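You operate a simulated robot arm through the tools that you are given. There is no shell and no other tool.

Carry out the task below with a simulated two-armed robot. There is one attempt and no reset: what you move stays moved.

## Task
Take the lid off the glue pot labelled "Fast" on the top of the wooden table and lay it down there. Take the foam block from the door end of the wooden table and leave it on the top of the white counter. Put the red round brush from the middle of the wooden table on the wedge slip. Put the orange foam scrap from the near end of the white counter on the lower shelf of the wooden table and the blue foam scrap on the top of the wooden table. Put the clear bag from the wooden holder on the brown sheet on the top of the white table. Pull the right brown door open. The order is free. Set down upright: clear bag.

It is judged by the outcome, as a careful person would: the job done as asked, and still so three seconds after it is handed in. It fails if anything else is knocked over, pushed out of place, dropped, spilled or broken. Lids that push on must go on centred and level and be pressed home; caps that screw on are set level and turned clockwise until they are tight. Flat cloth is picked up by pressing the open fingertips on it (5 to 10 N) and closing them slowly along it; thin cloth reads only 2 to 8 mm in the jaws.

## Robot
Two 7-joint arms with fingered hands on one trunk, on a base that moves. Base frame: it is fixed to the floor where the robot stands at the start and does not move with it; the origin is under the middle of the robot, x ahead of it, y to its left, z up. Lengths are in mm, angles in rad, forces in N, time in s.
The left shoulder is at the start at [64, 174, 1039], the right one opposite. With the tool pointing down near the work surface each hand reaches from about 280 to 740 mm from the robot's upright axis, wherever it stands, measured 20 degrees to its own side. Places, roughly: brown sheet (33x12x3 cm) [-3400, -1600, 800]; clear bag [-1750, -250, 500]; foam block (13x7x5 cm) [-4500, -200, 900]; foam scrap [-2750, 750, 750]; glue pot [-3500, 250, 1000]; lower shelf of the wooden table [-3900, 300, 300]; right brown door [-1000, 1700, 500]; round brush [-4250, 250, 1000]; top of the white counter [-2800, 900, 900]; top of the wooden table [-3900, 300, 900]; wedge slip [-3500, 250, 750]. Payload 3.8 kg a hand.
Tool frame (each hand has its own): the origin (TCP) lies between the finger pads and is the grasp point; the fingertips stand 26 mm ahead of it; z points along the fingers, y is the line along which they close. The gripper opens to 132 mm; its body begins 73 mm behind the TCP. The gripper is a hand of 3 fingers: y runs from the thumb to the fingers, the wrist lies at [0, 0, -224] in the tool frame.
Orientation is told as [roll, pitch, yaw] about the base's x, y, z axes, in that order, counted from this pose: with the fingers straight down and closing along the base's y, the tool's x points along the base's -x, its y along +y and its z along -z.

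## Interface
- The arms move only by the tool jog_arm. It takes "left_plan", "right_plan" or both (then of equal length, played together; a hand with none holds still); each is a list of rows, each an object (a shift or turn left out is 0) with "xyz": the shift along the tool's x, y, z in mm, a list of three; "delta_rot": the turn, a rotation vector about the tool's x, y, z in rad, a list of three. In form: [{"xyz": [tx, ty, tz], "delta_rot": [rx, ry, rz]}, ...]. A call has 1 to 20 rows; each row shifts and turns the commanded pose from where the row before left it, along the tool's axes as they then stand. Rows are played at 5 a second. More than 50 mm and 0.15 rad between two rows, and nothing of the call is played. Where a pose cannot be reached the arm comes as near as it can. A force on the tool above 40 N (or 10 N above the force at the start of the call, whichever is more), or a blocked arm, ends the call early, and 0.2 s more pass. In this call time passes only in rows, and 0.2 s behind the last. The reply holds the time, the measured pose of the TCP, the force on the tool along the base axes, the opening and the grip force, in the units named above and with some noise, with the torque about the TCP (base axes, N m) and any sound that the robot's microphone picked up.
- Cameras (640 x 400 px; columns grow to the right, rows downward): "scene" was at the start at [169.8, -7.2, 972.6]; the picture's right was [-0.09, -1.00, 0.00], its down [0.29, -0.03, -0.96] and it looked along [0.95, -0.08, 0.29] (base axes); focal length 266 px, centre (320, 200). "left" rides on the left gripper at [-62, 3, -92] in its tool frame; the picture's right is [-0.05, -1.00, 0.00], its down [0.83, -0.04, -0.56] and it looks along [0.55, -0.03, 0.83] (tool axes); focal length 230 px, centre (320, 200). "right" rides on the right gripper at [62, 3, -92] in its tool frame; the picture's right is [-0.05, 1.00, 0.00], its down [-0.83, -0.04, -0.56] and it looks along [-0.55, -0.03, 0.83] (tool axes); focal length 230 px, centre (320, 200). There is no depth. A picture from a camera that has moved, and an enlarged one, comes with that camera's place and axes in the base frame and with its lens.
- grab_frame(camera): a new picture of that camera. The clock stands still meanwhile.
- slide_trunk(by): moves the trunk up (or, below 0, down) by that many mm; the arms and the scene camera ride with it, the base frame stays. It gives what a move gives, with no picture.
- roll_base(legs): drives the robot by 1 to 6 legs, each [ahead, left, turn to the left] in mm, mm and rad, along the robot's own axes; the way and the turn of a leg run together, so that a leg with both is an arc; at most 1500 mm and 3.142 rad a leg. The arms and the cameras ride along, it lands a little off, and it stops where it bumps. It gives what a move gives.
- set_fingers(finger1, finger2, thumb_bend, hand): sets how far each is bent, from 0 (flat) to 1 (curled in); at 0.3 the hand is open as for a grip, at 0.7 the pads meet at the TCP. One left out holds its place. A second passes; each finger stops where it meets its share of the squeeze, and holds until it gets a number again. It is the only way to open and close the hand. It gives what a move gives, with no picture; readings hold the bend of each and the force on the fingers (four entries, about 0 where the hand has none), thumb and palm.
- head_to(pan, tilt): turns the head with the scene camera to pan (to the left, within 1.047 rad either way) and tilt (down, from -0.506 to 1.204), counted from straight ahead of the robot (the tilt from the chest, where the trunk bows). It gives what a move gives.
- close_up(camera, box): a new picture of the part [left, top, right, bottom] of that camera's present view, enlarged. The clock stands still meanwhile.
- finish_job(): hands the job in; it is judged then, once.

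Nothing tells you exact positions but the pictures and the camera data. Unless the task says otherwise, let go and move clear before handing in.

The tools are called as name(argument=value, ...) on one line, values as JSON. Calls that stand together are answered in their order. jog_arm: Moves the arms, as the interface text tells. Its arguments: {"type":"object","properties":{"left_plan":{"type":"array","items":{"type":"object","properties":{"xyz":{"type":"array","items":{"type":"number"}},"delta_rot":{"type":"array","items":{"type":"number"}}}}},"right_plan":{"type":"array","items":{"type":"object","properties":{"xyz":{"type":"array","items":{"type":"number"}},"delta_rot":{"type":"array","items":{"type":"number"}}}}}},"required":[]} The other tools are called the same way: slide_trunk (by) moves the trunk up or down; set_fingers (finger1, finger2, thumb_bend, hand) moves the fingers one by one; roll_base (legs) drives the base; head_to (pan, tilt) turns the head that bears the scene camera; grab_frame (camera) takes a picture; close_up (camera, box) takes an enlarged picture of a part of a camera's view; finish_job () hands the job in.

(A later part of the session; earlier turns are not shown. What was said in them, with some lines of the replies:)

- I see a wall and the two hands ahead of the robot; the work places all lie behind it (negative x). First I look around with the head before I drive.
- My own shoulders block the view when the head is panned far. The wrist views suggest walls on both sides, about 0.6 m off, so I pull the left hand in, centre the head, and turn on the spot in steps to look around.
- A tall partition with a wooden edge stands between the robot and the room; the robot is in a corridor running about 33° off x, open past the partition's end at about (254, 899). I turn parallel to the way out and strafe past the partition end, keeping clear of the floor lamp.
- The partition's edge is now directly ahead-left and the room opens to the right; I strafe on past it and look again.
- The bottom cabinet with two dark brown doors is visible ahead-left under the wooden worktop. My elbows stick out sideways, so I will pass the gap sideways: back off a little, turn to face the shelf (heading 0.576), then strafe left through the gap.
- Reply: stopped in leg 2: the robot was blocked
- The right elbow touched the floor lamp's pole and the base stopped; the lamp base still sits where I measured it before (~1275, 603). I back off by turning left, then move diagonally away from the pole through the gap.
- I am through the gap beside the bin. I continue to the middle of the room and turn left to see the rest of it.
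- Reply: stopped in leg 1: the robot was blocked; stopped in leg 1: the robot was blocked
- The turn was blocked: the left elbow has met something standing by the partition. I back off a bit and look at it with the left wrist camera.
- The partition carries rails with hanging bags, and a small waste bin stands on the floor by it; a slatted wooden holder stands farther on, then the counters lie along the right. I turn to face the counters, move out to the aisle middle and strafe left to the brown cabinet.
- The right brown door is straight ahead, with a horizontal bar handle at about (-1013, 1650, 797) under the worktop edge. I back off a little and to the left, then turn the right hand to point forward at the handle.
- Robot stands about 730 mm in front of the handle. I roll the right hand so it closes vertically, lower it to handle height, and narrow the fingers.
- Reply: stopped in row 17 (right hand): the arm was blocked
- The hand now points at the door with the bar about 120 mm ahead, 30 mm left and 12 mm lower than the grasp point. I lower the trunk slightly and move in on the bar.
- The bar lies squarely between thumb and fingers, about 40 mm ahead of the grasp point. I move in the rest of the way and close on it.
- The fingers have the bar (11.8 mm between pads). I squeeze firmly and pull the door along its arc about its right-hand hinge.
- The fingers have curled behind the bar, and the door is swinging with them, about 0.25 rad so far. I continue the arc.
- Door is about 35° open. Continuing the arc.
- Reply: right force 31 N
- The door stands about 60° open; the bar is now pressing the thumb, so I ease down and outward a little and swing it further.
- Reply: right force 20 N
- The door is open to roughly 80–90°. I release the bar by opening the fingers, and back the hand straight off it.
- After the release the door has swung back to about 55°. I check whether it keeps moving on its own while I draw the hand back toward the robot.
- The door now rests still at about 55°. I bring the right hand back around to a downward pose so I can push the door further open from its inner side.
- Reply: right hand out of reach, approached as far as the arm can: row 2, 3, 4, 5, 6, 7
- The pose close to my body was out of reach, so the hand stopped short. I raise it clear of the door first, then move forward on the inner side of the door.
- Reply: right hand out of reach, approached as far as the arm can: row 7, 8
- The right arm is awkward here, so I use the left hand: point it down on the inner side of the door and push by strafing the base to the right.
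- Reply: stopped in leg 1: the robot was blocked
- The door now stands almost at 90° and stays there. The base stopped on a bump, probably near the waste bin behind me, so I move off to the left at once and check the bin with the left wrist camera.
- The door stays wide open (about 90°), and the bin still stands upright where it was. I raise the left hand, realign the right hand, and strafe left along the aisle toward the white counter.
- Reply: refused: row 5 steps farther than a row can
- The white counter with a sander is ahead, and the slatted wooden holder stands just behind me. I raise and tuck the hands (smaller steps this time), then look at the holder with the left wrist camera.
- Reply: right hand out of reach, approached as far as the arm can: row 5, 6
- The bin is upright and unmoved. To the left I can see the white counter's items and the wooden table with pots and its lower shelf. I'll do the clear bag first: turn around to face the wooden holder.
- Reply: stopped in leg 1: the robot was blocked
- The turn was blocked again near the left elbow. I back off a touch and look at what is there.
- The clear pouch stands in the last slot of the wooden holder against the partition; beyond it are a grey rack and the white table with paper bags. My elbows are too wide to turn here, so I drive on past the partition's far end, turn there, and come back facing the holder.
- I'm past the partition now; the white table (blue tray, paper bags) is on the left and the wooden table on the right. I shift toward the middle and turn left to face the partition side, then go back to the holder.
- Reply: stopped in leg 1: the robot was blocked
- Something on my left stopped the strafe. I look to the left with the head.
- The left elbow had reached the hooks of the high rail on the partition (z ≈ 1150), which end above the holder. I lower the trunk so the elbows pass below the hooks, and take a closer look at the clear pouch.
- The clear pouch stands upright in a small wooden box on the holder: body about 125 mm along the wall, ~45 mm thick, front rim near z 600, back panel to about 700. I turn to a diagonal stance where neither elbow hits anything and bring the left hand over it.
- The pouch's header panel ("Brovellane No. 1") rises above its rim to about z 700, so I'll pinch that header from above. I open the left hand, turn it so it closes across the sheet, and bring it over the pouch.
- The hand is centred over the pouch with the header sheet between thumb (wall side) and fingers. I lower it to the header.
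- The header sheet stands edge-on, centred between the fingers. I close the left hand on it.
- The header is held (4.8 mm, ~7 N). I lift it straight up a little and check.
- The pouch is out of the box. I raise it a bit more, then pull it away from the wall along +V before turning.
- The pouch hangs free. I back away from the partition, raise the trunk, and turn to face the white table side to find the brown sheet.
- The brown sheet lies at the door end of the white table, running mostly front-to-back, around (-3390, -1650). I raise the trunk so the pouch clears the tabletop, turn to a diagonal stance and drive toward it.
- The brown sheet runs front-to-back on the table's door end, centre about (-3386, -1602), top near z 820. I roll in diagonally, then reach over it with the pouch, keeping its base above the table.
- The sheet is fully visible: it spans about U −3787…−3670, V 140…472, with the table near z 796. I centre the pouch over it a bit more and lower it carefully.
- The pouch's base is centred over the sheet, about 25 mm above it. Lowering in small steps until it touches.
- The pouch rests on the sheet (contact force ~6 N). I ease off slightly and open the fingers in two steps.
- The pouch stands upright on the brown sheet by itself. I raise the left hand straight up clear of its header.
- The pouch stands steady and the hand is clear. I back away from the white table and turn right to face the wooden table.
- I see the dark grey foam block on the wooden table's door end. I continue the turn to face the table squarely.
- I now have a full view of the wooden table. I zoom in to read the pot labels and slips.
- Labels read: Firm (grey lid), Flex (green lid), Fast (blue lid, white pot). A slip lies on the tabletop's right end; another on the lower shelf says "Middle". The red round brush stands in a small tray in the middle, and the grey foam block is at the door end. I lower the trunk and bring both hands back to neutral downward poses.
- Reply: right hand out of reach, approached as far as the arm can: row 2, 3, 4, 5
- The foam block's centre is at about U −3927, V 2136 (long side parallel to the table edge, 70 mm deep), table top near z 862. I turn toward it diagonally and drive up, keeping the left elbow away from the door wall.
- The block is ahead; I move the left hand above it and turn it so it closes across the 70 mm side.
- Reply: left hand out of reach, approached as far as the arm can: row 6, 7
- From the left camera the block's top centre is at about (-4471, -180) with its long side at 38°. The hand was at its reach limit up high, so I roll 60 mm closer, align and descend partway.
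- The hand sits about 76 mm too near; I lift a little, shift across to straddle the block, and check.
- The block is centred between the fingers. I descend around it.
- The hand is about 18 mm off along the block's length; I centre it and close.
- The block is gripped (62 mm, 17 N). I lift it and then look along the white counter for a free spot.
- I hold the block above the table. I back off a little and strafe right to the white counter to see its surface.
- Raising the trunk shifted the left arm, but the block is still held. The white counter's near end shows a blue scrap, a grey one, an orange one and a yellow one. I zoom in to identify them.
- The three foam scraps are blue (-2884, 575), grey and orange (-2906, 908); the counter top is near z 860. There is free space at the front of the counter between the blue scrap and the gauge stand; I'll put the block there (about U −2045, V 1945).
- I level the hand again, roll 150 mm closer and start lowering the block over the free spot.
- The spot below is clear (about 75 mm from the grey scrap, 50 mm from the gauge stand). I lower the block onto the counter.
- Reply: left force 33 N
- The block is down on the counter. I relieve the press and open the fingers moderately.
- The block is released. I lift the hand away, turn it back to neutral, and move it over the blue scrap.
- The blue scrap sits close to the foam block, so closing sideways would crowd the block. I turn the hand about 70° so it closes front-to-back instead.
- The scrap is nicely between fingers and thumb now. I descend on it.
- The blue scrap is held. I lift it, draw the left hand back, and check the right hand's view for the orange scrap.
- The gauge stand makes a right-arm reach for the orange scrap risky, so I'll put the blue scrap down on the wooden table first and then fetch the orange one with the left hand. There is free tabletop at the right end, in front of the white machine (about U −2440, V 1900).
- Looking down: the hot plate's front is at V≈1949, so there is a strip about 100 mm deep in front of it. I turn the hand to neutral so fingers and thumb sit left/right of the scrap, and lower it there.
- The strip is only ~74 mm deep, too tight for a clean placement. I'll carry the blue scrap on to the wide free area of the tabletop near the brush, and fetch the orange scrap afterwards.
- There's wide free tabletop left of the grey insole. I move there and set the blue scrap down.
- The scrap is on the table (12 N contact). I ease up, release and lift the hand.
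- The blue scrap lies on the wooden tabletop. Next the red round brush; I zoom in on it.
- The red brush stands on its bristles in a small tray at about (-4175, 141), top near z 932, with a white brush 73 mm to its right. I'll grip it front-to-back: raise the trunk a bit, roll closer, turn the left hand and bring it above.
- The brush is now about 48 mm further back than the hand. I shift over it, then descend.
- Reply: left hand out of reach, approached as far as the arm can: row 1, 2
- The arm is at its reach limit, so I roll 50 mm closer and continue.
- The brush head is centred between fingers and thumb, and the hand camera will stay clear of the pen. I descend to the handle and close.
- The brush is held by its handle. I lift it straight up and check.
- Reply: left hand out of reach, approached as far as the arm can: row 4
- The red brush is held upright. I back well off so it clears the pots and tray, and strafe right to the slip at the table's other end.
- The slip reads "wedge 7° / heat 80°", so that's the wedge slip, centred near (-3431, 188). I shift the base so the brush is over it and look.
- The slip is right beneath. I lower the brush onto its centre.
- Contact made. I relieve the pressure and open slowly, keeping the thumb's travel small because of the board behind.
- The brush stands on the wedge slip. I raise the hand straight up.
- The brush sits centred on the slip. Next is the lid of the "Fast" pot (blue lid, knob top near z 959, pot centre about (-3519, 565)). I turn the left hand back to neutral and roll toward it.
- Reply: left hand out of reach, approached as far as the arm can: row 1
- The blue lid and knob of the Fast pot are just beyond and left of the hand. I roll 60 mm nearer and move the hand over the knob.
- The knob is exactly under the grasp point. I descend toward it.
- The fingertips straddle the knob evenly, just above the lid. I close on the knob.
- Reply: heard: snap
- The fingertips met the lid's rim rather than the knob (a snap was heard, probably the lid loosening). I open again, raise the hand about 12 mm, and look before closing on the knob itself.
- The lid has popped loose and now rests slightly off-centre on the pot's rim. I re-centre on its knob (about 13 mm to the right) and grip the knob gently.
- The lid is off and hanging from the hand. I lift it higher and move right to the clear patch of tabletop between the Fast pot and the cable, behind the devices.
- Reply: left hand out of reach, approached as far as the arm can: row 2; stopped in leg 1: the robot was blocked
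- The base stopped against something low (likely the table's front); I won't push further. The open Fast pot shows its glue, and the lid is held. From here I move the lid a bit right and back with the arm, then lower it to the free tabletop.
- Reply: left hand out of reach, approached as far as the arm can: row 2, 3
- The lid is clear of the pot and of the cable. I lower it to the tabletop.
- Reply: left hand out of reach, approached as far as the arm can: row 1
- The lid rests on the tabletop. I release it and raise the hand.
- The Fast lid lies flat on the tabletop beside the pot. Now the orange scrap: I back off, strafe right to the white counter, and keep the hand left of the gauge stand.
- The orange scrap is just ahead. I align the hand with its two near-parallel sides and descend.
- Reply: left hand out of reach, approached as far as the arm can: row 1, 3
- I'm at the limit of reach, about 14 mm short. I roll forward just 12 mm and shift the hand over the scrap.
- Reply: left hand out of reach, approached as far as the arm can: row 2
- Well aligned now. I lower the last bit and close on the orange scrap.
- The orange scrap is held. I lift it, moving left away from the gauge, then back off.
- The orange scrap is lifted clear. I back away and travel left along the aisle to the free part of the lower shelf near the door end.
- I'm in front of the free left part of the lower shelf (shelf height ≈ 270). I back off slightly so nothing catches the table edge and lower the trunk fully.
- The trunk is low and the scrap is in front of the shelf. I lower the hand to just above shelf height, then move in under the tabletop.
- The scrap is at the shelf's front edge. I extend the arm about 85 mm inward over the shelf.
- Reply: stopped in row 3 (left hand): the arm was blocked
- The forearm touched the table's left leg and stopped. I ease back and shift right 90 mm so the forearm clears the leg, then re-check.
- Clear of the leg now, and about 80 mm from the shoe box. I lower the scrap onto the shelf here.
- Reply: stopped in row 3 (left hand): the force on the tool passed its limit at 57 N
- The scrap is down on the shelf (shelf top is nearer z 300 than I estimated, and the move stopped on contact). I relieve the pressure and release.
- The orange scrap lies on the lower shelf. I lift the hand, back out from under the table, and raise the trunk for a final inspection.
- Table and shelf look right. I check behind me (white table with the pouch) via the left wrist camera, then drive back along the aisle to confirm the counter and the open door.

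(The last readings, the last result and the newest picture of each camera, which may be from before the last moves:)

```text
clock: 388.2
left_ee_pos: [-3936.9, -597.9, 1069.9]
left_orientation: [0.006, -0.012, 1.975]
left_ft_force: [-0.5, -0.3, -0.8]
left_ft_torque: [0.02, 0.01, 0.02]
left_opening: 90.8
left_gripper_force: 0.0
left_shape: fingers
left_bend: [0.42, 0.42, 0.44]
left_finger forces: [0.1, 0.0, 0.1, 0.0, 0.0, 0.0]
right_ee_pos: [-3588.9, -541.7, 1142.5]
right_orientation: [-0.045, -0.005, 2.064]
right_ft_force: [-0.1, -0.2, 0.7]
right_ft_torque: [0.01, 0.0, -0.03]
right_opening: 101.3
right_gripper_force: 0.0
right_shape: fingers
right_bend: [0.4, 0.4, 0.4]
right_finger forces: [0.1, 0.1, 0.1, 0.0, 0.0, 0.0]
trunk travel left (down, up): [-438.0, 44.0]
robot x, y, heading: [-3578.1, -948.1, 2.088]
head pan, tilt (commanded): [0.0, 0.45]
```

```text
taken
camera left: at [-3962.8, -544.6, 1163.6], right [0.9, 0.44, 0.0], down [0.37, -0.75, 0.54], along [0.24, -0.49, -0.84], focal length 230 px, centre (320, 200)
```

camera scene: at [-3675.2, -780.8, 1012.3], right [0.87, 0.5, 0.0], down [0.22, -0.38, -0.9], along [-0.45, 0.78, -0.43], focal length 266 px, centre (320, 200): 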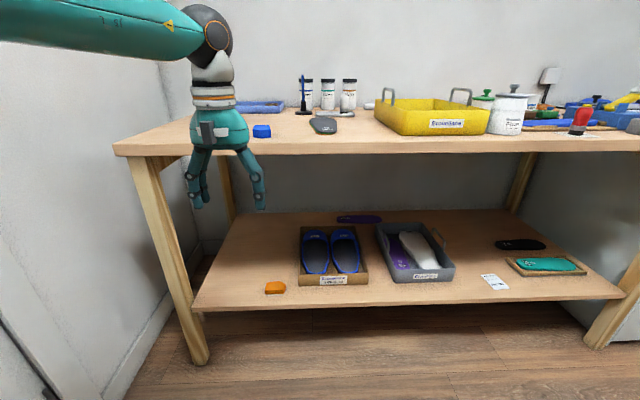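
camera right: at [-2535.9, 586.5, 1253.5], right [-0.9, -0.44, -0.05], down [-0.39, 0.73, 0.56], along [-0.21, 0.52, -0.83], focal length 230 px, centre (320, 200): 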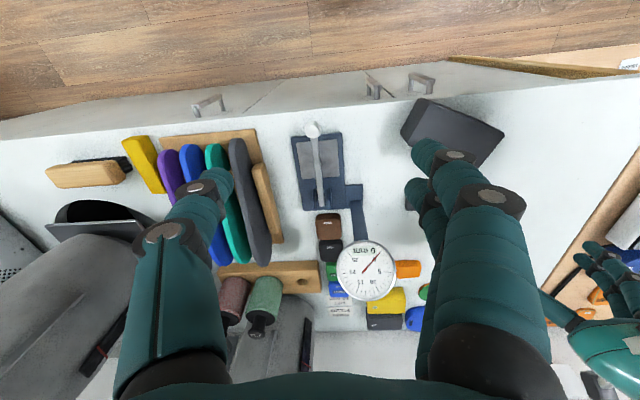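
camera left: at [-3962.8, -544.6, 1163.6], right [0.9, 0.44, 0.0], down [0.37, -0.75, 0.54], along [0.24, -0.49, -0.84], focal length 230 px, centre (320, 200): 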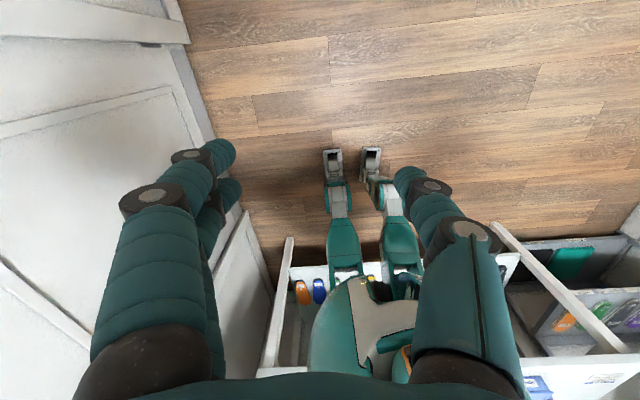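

Everything on the wooden table and shelf is in place. I want one look at the pouch on the white table: I move toward the aisle middle and turn left enough to see it.

roll_base(legs=[[150, -300, 0], [0, 0, 1.3]])

head_to(pan=0.7, tilt=0.3)

grab_frame(camera="scene")

```text
clock: 394.7
left_ee_pos: [-3824.3, -931.0, 1068.7]
left_orientation: [0.005, -0.013, -2.986]
left_ft_force: [0.2, -0.1, -0.1]
left_ft_torque: [0.0, 0.01, 0.04]
left_opening: 90.7
left_gripper_force: 0.1
left_shape: fingers
left_bend: [0.42, 0.42, 0.44]
left_finger forces: [0.0, 0.1, 0.0, 0.0, 0.0, 0.0]
right_ee_pos: [-3792.7, -578.0, 1143.0]
right_orientation: [-0.046, -0.004, -2.899]
right_ft_force: [0.6, 0.1, 0.2]
right_ft_torque: [-0.02, -0.02, 0.02]
right_opening: 101.2
right_gripper_force: 0.0
right_shape: fingers
right_bend: [0.4, 0.4, 0.4]
right_finger forces: [0.0, 0.0, 0.0, 0.0, 0.0, 0.0]
trunk travel left (down, up): [-438.0, 44.0]
robot x, y, heading: [-3390.3, -667.2, -2.868]
head pan, tilt (commanded): [0.0, 0.45]
```

```text
clock: 395.7
left_ee_pos: [-3824.0, -931.2, 1068.9]
left_orientation: [0.005, -0.012, -2.987]
left_ft_force: [0.2, -0.9, 0.5]
left_ft_torque: [0.0, 0.02, 0.03]
left_opening: 90.9
left_gripper_force: 0.0
left_shape: fingers
left_bend: [0.42, 0.42, 0.44]
left_finger forces: [0.0, 0.0, 0.0, 0.0, 0.0, 0.1]
right_ee_pos: [-3793.1, -577.8, 1143.7]
right_orientation: [-0.044, -0.006, -2.9]
right_ft_force: [0.5, 0.1, -0.1]
right_ft_torque: [0.02, -0.02, 0.03]
right_opening: 101.2
right_gripper_force: 0.1
right_shape: fingers
right_bend: [0.4, 0.4, 0.4]
right_finger forces: [0.1, 0.1, 0.1, 0.1, 0.0, 0.0]
trunk travel left (down, up): [-438.0, 44.0]
robot x, y, heading: [-3393.6, -668.0, -2.874]
head pan, tilt (commanded): [0.7, 0.3]
```

```text
taken
camera scene: at [-3547.0, -774.2, 1026.2], right [-0.82, 0.57, 0.0], down [0.17, 0.24, -0.96], along [-0.54, -0.79, -0.3], focal length 266 px, centre (320, 200)
```

scene: 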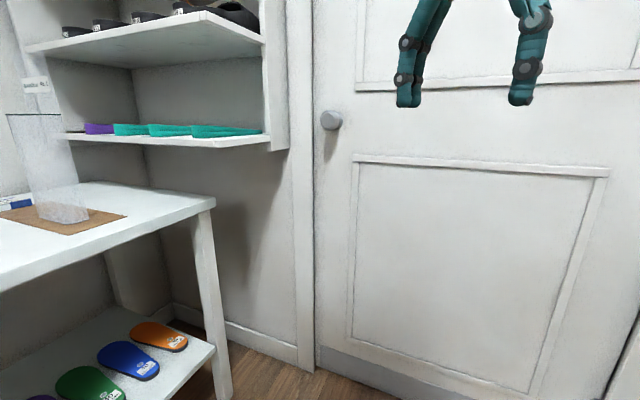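

The pouch stands upright on the brown sheet. One last look down the aisle to confirm the brown door is still open.

head_to(pan=0, tilt=0.15)

roll_base(legs=[[0, 0, -1.3], [0, 0, -1.35]])

grab_frame(camera="scene")

close_up(camera="scene", box=[160, 80, 400, 240])

```text
clock: 396.8
left_ee_pos: [-3824.4, -929.8, 1069.5]
left_orientation: [0.006, -0.011, -2.986]
left_ft_force: [0.9, 0.3, -0.4]
left_ft_torque: [0.04, 0.02, 0.0]
left_opening: 90.6
left_gripper_force: 0.1
left_shape: fingers
left_bend: [0.42, 0.42, 0.44]
left_finger forces: [0.0, 0.1, 0.1, 0.0, 0.0, 0.0]
right_ee_pos: [-3792.8, -579.6, 1142.8]
right_orientation: [-0.045, -0.007, -2.899]
right_ft_force: [-1.0, -0.4, 0.2]
right_ft_torque: [0.02, 0.0, -0.01]
right_opening: 101.5
right_gripper_force: 0.0
right_shape: fingers
right_bend: [0.4, 0.4, 0.4]
right_finger forces: [0.1, 0.1, 0.1, 0.0, 0.0, 0.0]
trunk travel left (down, up): [-438.0, 44.0]
robot x, y, heading: [-3394.7, -671.1, -2.873]
head pan, tilt (commanded): [0.0, 0.15]
```

```text
clock: 403.7
left_ee_pos: [-3145.8, -229.9, 1070.1]
left_orientation: [0.005, -0.013, 0.67]
left_ft_force: [-0.2, 0.3, -1.2]
left_ft_torque: [0.0, 0.01, 0.0]
left_opening: 90.7
left_gripper_force: 0.2
left_shape: fingers
left_bend: [0.42, 0.42, 0.44]
left_finger forces: [0.1, 0.0, 0.1, 0.0, 0.0, 0.0]
right_ee_pos: [-2999.3, -550.9, 1143.4]
right_orientation: [-0.046, -0.007, 0.755]
right_ft_force: [0.5, 0.2, 0.3]
right_ft_torque: [0.01, 0.0, 0.06]
right_opening: 101.4
right_gripper_force: 0.0
right_shape: fingers
right_bend: [0.4, 0.4, 0.4]
right_finger forces: [0.1, 0.0, 0.1, 0.0, 0.1, 0.0]
trunk travel left (down, up): [-438.0, 44.0]
robot x, y, heading: [-3391.4, -668.5, 0.785]
head pan, tilt (commanded): [0.0, 0.15]
```

```text
taken
camera scene: at [-3253.2, -530.5, 1040.2], right [0.7, -0.71, 0.0], down [-0.11, -0.11, -0.99], along [0.7, 0.7, -0.15], focal length 266 px, centre (320, 200)
```

scene: 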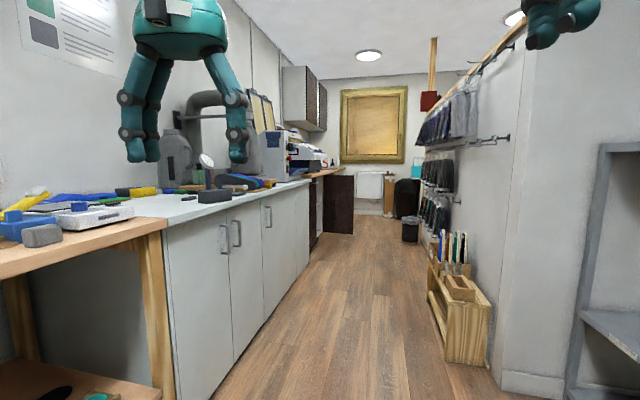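

```text
2.50 times, centred on (280, 160) of scene
camera zoom: at [-3253.2, -530.5, 1040.2], right [0.7, -0.71, 0.0], down [-0.11, -0.11, -0.99], along [0.7, 0.7, -0.15], focal length 664 px, centre (420, 300)
```

zoom: 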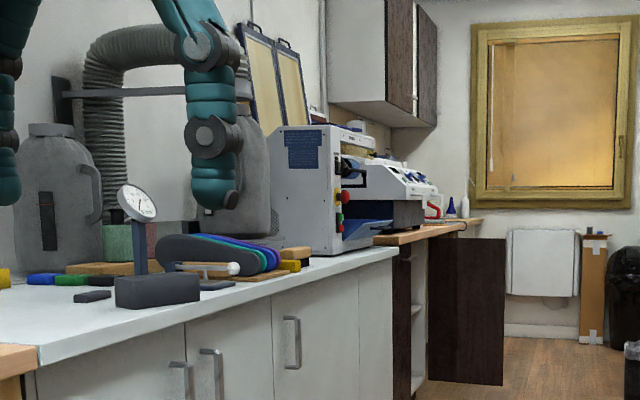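

Everything checks out:
- The right brown door stands open at about 90°.
- The foam block is on the white counter.
- The pouch stands upright on the brown sheet.
- The red brush is on the wedge slip.
- The Fast pot's lid lies on the wooden tabletop.
- The blue scrap is on the tabletop and the orange one on the lower shelf.

Both hands are empty and clear, so I hand the job in.

finish_job()

```text
The job is handed in.
```

I've handed the job in with all seven items done. I checked each one by camera, most of them in a last look round just before handing in.

- **Glue pot:** the lid of the "Fast" pot is off and lies knob up on the wooden tabletop beside the pot.
- **Foam block:** it sits near the front edge of the white counter, between the small grey scrap and the gauge stand.
- **Red brush:** it stands on its bristles on the slip marked "wedge 7°".
- **Orange scrap:** it is on the lower shelf of the wooden table, near the front, left of the shoe box.
- **Blue scrap:** it is on top of the wooden table, toward the door end.
- **Clear bag:** it stands upright on the brown sheet on the white table.
- **Brown door:** the right lower door is open at about 90°. The handle pull left it at about 55°, so I pushed it the rest of the way from inside.

**Contacts:** I bumped several things while moving.
- My elbow touched the floor lamp and, twice or more, the partition or its rails.
- My forearm pressed on the wooden table's front left leg.
- The base stopped twice against something I couldn't identify, possibly the waste bin and the front of the table.

The lamp and bin measured in the same spots afterwards. The hanging bags and the table legs looked undisturbed.

**Lid:** it popped loose with a snap when my fingers first met its rim. I then re-gripped it by the knob, and nothing spilled that I could see.
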